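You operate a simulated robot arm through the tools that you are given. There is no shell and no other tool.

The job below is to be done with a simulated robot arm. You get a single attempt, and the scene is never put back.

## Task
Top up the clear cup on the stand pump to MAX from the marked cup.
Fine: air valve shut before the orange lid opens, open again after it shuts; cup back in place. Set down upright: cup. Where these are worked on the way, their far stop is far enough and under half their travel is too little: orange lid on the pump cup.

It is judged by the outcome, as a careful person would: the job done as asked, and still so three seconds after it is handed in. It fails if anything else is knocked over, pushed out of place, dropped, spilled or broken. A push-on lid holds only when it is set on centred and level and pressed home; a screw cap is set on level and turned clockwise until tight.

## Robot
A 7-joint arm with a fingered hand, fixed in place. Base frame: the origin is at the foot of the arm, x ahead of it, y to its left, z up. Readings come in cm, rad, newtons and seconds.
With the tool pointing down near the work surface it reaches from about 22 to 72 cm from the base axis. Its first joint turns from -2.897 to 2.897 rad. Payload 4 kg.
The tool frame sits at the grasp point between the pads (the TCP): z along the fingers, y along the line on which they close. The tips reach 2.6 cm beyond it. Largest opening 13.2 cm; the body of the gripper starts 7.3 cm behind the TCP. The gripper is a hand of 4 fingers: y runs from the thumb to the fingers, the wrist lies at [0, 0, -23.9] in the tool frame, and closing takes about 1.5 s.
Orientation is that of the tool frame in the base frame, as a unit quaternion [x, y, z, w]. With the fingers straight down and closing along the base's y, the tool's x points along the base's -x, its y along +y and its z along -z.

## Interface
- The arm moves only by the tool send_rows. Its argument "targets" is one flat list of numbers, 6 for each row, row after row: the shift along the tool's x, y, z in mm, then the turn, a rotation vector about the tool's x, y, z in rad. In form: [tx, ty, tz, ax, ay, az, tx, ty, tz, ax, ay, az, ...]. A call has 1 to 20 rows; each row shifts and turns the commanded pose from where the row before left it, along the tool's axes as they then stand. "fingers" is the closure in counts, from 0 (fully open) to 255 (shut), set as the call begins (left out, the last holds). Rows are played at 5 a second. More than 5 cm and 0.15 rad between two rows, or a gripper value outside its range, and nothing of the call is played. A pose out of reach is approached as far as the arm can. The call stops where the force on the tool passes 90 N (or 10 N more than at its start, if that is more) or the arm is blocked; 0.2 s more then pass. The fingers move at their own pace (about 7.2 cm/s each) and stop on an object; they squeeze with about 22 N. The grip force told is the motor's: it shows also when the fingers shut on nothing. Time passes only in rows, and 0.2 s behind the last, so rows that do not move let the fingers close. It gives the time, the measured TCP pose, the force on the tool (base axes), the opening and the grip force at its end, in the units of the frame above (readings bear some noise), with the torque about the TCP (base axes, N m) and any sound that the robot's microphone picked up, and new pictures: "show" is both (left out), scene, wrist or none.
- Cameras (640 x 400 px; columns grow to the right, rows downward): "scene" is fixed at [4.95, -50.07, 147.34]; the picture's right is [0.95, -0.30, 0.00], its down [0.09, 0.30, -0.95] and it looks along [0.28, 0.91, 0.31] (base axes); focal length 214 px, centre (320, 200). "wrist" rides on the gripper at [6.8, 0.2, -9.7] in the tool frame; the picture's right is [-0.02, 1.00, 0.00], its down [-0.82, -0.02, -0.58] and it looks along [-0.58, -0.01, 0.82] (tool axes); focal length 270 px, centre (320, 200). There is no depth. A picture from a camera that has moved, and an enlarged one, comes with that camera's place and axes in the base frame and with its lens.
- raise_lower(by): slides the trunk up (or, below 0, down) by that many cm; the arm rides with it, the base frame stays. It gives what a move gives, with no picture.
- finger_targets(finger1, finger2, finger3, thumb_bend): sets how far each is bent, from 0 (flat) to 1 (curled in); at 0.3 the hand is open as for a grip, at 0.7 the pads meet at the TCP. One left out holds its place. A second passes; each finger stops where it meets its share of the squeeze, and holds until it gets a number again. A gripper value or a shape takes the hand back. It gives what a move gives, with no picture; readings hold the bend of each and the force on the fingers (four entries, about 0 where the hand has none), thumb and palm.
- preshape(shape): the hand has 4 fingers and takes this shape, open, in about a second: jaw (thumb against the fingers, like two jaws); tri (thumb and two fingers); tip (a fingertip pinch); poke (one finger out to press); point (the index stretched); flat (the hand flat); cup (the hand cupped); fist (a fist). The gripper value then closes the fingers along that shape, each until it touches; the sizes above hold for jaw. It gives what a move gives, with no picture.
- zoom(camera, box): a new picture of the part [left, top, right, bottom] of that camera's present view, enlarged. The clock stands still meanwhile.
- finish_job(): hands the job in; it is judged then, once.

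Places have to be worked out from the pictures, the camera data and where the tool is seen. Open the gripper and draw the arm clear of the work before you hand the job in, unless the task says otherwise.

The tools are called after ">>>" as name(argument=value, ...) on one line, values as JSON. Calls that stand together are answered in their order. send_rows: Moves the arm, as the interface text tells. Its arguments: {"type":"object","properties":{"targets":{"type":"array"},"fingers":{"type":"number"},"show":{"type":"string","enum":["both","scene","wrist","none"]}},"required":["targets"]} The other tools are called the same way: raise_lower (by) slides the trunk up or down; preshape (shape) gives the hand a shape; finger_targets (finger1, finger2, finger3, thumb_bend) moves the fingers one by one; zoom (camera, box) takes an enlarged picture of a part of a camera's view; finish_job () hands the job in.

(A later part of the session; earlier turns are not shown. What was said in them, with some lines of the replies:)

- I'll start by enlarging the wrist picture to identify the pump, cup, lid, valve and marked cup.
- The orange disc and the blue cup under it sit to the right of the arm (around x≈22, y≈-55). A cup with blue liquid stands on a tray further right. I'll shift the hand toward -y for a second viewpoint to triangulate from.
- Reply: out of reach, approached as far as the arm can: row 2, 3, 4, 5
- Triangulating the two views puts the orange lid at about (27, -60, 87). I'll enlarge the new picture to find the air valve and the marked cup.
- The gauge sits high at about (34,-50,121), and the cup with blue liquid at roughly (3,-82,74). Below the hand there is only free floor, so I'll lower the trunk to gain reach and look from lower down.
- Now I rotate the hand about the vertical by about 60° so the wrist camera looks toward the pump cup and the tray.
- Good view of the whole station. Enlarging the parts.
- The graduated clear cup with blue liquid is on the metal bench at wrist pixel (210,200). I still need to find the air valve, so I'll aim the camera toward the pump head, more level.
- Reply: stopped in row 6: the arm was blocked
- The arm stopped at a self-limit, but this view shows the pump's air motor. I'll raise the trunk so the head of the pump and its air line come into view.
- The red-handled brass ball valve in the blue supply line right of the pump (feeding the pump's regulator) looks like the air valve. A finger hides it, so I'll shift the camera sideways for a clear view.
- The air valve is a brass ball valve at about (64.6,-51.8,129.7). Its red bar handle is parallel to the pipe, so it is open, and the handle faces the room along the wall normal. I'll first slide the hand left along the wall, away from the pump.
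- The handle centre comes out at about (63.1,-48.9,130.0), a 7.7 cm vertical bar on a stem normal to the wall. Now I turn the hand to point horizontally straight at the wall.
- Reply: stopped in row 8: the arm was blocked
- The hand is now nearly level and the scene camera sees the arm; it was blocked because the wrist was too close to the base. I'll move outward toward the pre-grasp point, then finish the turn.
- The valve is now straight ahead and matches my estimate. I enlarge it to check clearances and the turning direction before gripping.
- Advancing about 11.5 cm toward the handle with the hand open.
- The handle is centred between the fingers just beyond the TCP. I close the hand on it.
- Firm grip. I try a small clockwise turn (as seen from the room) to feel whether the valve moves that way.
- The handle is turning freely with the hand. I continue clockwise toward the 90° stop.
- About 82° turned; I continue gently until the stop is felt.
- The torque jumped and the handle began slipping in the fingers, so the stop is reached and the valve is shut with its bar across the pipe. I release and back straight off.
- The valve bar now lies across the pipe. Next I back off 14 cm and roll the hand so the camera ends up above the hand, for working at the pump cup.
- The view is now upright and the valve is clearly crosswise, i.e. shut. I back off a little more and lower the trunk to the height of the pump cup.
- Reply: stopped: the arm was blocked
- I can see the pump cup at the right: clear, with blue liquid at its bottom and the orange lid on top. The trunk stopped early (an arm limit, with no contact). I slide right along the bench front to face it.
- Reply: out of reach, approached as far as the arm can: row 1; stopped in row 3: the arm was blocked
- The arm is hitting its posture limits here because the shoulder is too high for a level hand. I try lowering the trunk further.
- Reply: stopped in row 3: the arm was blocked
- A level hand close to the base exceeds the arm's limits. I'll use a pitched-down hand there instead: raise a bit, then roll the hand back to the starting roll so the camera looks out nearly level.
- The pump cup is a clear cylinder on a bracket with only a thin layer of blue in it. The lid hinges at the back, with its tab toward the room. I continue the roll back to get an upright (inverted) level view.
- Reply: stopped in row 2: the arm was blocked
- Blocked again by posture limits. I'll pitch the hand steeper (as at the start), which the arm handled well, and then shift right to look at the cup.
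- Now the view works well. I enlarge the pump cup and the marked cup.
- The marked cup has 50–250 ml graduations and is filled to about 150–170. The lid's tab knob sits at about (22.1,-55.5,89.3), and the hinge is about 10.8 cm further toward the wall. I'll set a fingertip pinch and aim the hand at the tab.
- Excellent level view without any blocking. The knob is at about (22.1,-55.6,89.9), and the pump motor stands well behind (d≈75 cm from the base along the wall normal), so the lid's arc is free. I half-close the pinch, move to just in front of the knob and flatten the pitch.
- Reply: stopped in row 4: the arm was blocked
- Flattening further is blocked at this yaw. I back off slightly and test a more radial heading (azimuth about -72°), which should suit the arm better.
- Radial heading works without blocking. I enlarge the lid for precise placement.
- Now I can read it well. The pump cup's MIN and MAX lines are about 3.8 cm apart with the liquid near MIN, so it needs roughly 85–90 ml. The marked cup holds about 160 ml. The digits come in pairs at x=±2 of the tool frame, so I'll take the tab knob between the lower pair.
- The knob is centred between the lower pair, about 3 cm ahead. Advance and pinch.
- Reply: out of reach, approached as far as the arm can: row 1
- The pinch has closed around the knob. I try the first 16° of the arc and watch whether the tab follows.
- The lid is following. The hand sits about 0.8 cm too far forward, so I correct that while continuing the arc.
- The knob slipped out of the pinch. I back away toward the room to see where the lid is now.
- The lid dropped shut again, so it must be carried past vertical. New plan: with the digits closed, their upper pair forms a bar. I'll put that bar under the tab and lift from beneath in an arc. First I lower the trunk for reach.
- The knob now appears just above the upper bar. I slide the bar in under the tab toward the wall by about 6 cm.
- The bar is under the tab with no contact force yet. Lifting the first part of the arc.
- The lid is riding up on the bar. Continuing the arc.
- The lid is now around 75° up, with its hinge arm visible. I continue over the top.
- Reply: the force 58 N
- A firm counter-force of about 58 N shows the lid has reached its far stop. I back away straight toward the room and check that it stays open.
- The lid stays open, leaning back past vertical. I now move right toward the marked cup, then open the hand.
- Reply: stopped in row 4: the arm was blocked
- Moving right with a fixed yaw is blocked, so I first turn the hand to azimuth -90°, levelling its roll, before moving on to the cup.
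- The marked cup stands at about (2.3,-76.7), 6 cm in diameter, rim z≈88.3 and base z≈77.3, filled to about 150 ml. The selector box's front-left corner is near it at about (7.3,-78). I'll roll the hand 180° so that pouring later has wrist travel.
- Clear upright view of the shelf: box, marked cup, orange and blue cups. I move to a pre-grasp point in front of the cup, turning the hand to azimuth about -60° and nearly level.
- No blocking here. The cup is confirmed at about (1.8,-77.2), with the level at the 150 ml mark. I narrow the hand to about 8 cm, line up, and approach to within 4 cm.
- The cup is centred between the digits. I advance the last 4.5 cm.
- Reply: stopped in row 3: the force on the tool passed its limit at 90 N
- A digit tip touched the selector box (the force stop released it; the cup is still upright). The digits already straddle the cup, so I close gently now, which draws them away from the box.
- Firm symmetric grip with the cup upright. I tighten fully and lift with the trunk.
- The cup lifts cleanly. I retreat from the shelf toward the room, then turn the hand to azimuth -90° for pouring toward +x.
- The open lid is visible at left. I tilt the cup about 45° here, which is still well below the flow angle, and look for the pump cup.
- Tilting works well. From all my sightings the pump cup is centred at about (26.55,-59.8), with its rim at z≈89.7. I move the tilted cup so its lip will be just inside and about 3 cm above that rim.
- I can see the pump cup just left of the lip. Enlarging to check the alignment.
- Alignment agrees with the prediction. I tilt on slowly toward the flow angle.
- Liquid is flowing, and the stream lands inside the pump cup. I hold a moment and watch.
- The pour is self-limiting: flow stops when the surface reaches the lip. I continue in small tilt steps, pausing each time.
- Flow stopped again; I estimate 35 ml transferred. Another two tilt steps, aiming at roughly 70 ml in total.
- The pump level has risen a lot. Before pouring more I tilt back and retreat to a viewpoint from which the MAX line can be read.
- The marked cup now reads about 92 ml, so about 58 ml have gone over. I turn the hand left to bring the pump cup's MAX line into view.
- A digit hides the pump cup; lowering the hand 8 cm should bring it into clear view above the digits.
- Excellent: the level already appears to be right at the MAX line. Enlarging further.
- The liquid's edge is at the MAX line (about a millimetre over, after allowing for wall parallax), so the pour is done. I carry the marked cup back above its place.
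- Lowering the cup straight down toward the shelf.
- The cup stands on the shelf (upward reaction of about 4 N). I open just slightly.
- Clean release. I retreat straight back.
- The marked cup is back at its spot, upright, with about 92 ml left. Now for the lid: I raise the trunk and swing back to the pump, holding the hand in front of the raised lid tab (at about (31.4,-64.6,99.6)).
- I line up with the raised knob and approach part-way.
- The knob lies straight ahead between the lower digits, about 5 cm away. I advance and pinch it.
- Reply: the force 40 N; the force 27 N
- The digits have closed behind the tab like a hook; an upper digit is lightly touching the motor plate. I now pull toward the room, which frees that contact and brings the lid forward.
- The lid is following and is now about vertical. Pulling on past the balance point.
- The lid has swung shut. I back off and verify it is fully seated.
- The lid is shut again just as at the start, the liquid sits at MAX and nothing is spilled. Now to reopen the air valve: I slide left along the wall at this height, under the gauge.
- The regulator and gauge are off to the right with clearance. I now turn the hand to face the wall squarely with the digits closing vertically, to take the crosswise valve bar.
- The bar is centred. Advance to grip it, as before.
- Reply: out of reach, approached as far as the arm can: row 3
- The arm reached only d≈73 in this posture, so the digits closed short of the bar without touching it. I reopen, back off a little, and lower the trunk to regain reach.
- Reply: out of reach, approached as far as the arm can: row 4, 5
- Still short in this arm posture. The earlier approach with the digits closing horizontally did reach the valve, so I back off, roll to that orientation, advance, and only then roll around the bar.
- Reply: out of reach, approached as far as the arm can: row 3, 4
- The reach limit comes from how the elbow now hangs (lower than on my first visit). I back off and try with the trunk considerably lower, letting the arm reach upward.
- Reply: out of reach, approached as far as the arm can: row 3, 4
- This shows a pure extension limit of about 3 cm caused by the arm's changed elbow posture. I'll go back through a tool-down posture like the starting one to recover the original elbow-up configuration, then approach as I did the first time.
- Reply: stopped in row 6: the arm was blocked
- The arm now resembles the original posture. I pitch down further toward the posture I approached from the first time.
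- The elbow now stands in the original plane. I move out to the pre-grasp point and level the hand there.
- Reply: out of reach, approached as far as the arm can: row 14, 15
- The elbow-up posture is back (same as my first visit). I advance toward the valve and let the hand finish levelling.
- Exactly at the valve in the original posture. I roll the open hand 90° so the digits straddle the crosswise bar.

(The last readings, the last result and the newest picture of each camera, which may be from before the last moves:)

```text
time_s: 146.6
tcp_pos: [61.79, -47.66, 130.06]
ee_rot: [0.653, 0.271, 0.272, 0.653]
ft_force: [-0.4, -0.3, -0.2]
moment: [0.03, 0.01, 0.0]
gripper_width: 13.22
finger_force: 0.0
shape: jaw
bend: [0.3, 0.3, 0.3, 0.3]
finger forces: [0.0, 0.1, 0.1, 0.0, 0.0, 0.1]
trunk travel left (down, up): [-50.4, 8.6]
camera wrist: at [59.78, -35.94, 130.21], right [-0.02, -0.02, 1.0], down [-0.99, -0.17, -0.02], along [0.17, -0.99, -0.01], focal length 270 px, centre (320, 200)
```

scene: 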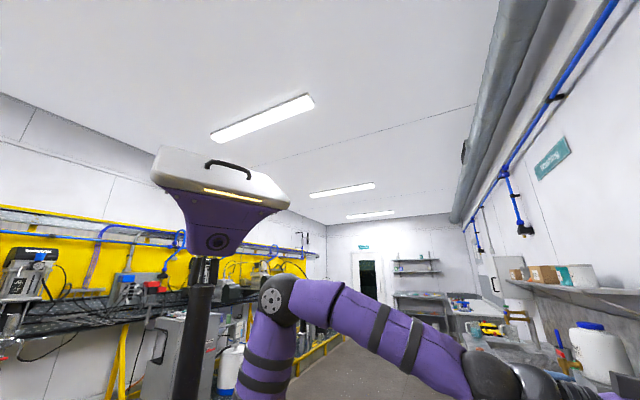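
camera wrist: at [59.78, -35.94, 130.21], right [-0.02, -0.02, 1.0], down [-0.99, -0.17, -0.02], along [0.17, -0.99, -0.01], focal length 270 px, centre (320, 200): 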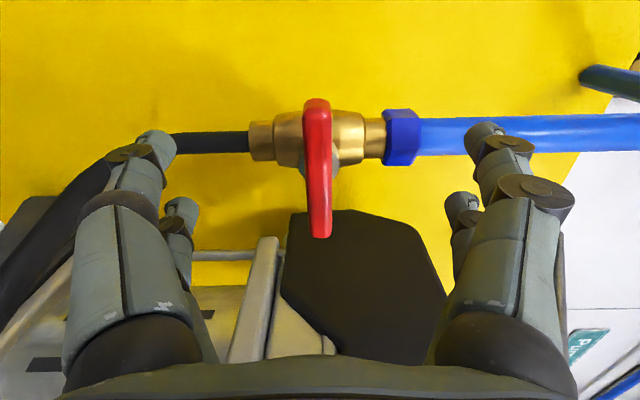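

Perfectly aligned with the bar. I close on it.

>>> send_rows(targets=[0, 0, 0, 0, 0, 0, 0, 0, 0, 0, 0, 0, 0, 0, 0, 0, 0, 0, 0, 0, 0, 0, 0, 0, 0, 0, 0, 0, 0, 0, 0, 0, 0, 0, 0, 0, 0, 0, 0, 0, 0, 0, 0, 0, 0, 0, 0, 0], fingers=255, show="wrist")

```text
time_s: 148.3
tcp_pos: [61.78, -47.66, 130.01]
ee_rot: [0.653, 0.271, 0.27, 0.653]
ft_force: [1.5, -2.4, 0.4]
moment: [-0.01, 0.01, 0.05]
gripper_width: 0.76
finger_force: 21.5
shape: jaw
bend: [0.71, 0.71, 0.71, 0.7]
finger forces: [19.8, 19.5, 19.4, 0.0, 19.5, 0.1]
trunk travel left (down, up): [-50.4, 8.6]
camera wrist: at [59.82, -35.95, 130.17], right [-0.02, -0.02, 1.0], down [-0.99, -0.17, -0.02], along [0.17, -0.99, -0.01], focal length 270 px, centre (320, 200)
```

wrist: 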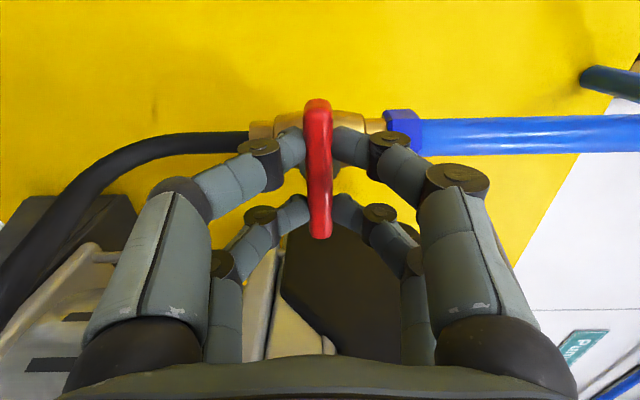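

Firm grip. I turn the bar counter-clockwise back toward the open position.

>>> send_rows(targets=[0, 0, 0, 0, 0, -0.1, 0, 0, 0, 0, 0, -0.1, 0, 0, 0, 0, 0, -0.1, 0, 0, 0, 0, 0, -0.1, 0, 0, 0, 0, 0, -0.1, 0, 0, 0, 0, 0, -0.1, 0, 0, 0, 0, 0, -0.1, 0, 0, 0, 0, 0, -0.1, 0, 0, 0, 0, 0, -0.1, 0, 0, 0, 0, 0, -0.1, 0, 0, 0, 0, 0, -0.1, 0, 0, 0, 0, 0, -0.1, 0, 0, 0, 0, 0, -0.1, 0, 0, 0, 0, 0, -0.1, 0, 0, 0, 0, 0, -0.1], show="wrist")

```text
time_s: 151.6
tcp_pos: [61.89, -47.57, 129.96]
ee_rot: [0.293, 0.643, -0.248, 0.662]
ft_force: [-0.5, -0.8, -4.0]
moment: [0.12, 0.07, 0.01]
gripper_width: 0.77
finger_force: 22.5
shape: jaw
bend: [0.71, 0.71, 0.71, 0.7]
finger forces: [20.5, 20.3, 21.0, 0.1, 20.3, 0.0]
trunk travel left (down, up): [-50.4, 8.6]
camera wrist: at [55.45, -40.34, 123.19], right [0.7, 0.7, 0.09], down [-0.46, 0.35, 0.81], along [0.54, -0.61, 0.58], focal length 270 px, centre (320, 200)
```

wrist: 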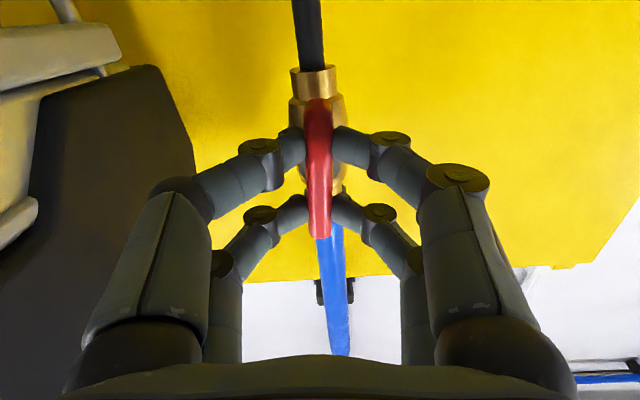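

Nearly parallel to the pipe; I finish the last few degrees until the stop is felt.

>>> send_rows(targets=[0, 0, 0, 0, 0, -0.04, 0, 0, 0, 0, 0, -0.04, 0, 0, 0, 0, 0, -0.04, 0, 0, 0, 0, 0, 0], show="wrist")

```text
time_s: 152.6
tcp_pos: [61.8, -47.67, 130.07]
ee_rot: [0.253, 0.66, -0.286, 0.647]
ft_force: [1.2, -0.7, -2.8]
moment: [0.27, -0.15, 0.02]
gripper_width: 0.73
finger_force: 22.6
shape: jaw
bend: [0.71, 0.71, 0.71, 0.7]
finger forces: [24.2, 18.9, 24.3, 0.0, 18.8, 0.0]
trunk travel left (down, up): [-50.4, 8.6]
camera wrist: at [54.88, -40.9, 123.16], right [0.71, 0.71, -0.03], down [-0.39, 0.42, 0.82], along [0.59, -0.57, 0.58], focal length 270 px, centre (320, 200)
```

wrist: 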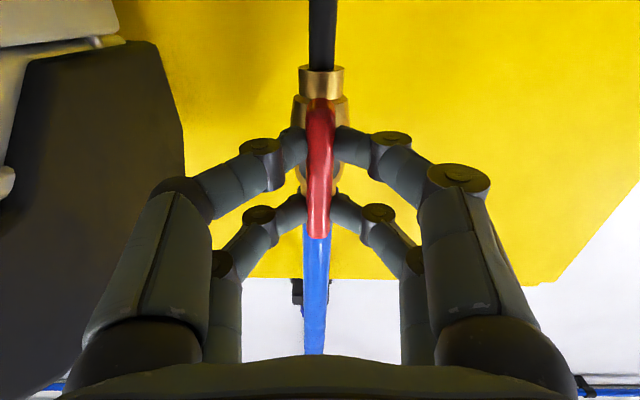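

The torque rose to about 0.3 N·m at the stop, and the bar is in line with the pipe, so the valve is open. I release and back away.

>>> send_rows(targets=[0, 0, 0, 0, 0, 0, 0, 0, 0, 0, 0, 0, 0, 0, 0, 0, 0, 0, 0, 0, 0, 0, 0, 0, 0, 0, 0, 0, 0, 0, 0, 0, -40, 0, 0, 0, 0, 0, -40, 0, 0, 0, 0, 0, -40, 0, 0, 0, 0, 0, -40, 0, 0, 0], fingers=0, show="wrist")

>>> zoom(camera="wrist", box=[260, 20, 380, 170])

```text
time_s: 154.6
tcp_pos: [50.24, -36.23, 130.11]
ee_rot: [0.254, 0.66, -0.287, 0.647]
ft_force: [-0.5, 0.0, 0.2]
moment: [-0.03, 0.02, 0.03]
gripper_width: 13.15
finger_force: 0.1
shape: jaw
bend: [0.3, 0.3, 0.3, 0.3]
finger forces: [0.0, 0.0, 0.1, 0.0, 0.1, 0.1]
trunk travel left (down, up): [-50.4, 8.6]
camera wrist: at [43.34, -29.5, 123.25], right [0.71, 0.71, -0.02], down [-0.39, 0.42, 0.82], along [0.59, -0.57, 0.58], focal length 270 px, centre (320, 200)
```

wrist: 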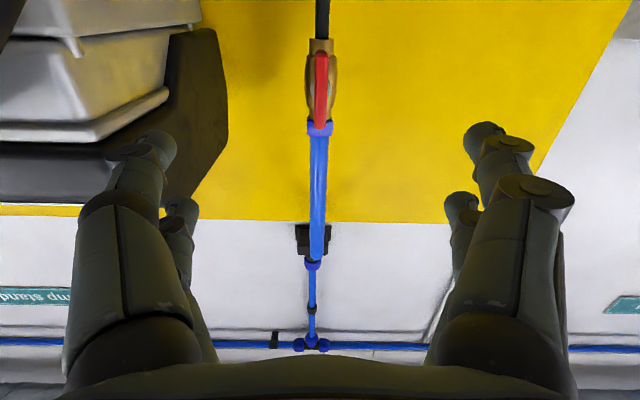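

```text
2.67 times, centred on (320, 95) of wrist
camera zoom: at [43.34, -29.5, 123.25], right [0.71, 0.71, -0.02], down [-0.39, 0.42, 0.82], along [0.59, -0.57, 0.58], focal length 721 px, centre (320, 480)
```

zoom: 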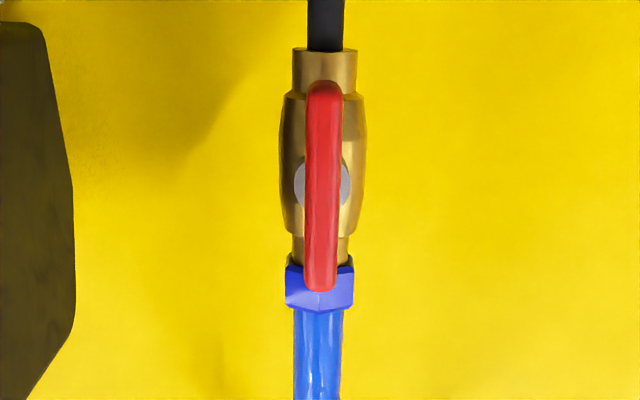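

The bar is parallel to the pipe again. I draw the arm back, pitch the hand down, and take a last overview of the pump cup and the shelf.

>>> send_rows(targets=[0, 0, -35, 0, 0.1, 0, 0, 0, -30, 0, 0.12, 0, 0, 0, -25, 0, 0.12, 0, 0, 0, -20, 0, 0.12, 0, 0, 0, -10, 0, 0.12, 0, 0, -30, 0, 0, 0.12, 0, 0, -40, 0, 0, 0.1, 0, 0, -40, -10, 0, 0, 0], show="both")

```text
time_s: 156.3
tcp_pos: [33.96, -35.34, 133.29]
ee_rot: [0.346, 0.86, -0.166, 0.337]
ft_force: [-0.3, 0.3, -0.5]
moment: [-0.01, -0.01, 0.01]
gripper_width: 13.2
finger_force: 0.1
shape: jaw
bend: [0.3, 0.3, 0.3, 0.3]
finger forces: [0.0, 0.0, 0.0, 0.0, 0.1, 0.0]
trunk travel left (down, up): [-50.4, 8.6]
camera wrist: at [25.9, -26.99, 135.36], right [0.72, 0.69, -0.03], down [0.15, -0.11, 0.98], along [0.68, -0.71, -0.18], focal length 270 px, centre (320, 200)
```

scene: 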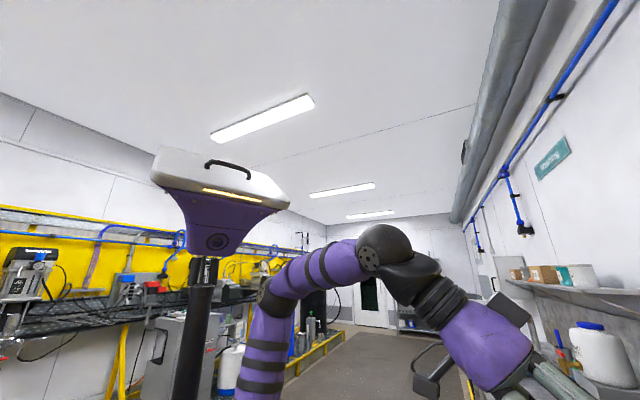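
wrist: 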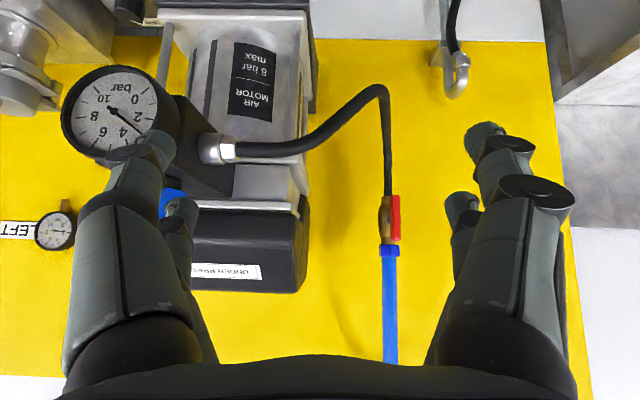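

The gauge reads supply pressure again (about 4 bar as at the start), confirming the air is back on. I move clear of the gauge toward the room and look down once more.

>>> send_rows(targets=[25.6, 0, -27.8, 0, 0, 0, 25.6, 0, -27.8, 0, 0, 0, 25.6, 0, -27.8, 0, 0, 0, 0, 0, 0, 0, 0.13, 0, 0, 0, 0, 0, 0.13, 0, 0, 0, 0, 0, 0.13, 0, 0, 0, 0, 0, 0.13, 0, 0, -40, 0, 0, 0, 0, 0, -30, 0, 0, 0, 0], show="wrist")

```text
time_s: 158.3
tcp_pos: [21.09, -32.16, 134.23]
ee_rot: [0.377, 0.918, -0.07, 0.105]
ft_force: [-0.4, 0.9, -0.1]
moment: [0.02, -0.04, 0.04]
gripper_width: 13.19
finger_force: 0.1
shape: jaw
bend: [0.3, 0.3, 0.3, 0.3]
finger forces: [0.1, 0.1, 0.0, 0.1, 0.1, 0.1]
trunk travel left (down, up): [-50.4, 8.6]
camera wrist: at [15.01, -25.42, 141.88], right [0.72, 0.69, -0.04], down [0.47, -0.45, 0.76], along [0.51, -0.57, -0.65], focal length 270 px, centre (320, 200)
```

wrist: 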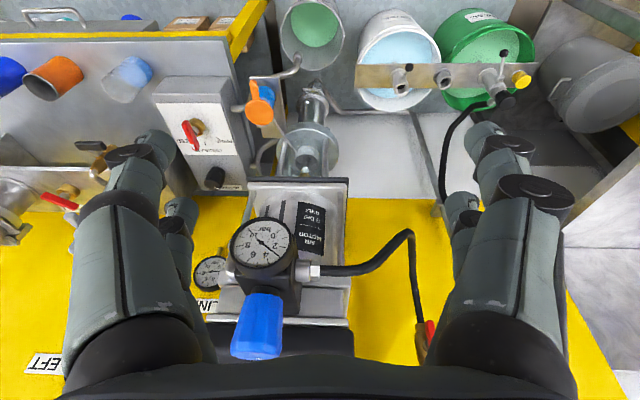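

>>> zoom(camera="wrist", box=[0, 30, 320, 200])

>>> zoom(camera="wrist", box=[220, 60, 320, 140])

```text
2.00 times, centred on (160, 115) of wrist
camera zoom: at [15.01, -25.42, 141.88], right [0.72, 0.69, -0.04], down [0.47, -0.45, 0.76], along [0.51, -0.57, -0.65], focal length 541 px, centre (640, 370)
```

zoom: 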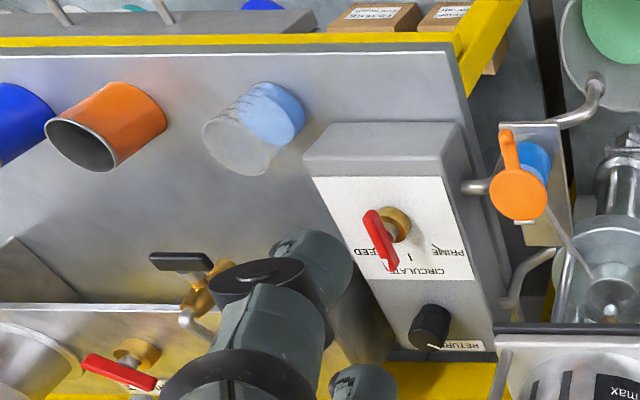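

```text
5.00 times, centred on (270, 100) of wrist
camera zoom: at [15.01, -25.42, 141.88], right [0.72, 0.69, -0.04], down [0.47, -0.45, 0.76], along [0.51, -0.57, -0.65], focal length 1351 px, centre (570, 700)
```

zoom: 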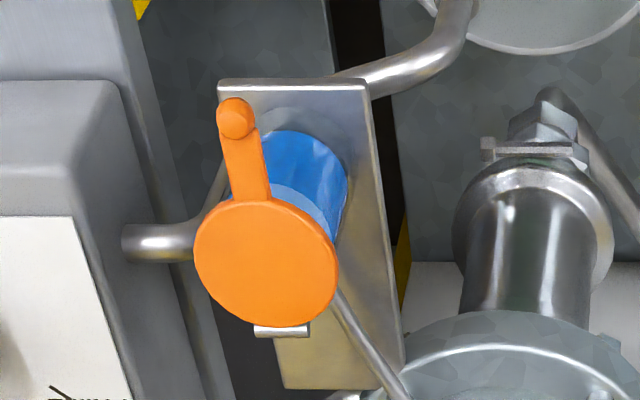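

Everything checks out. The lid is shut on the cup filled to MAX, the air valve is open again and the gauge shows pressure. The marked cup stands upright in its place, the selector is untouched, nothing is spilled, and the hand is open and clear. I hand the job in.

>>> finish_job()

```text
The job is handed in.
```

The clear cup on the stand pump is filled to its MAX line, and I've handed the job in. At the last look the level was about 1 mm over the line, and I saw nothing spilled.

- **Air valve:** I turned it shut, to its stop, before opening the orange lid. I turned it back open, also to its stop, after the lid closed. The pump gauge reads about 4 bar again, as it did at the start.
- **Orange lid:** It was opened to its far stop for the pour and is now shut. My first try at lifting it slipped and it fell closed. When I closed it at the end, it dropped the last part under its own weight.
- **Marked cup:** About 58 ml was poured out and about 92 ml is left. It stands upright within about half a centimetre of where it was.
- **Contact along the way:** A finger hit the selector box hard enough to trip the 90 N force stop while I was reaching for the marked cup. Fingers also pressed against the pump's motor plate while I was closing the lid. Nothing looked moved or damaged afterwards.

The hand is open and the arm is clear of the work.
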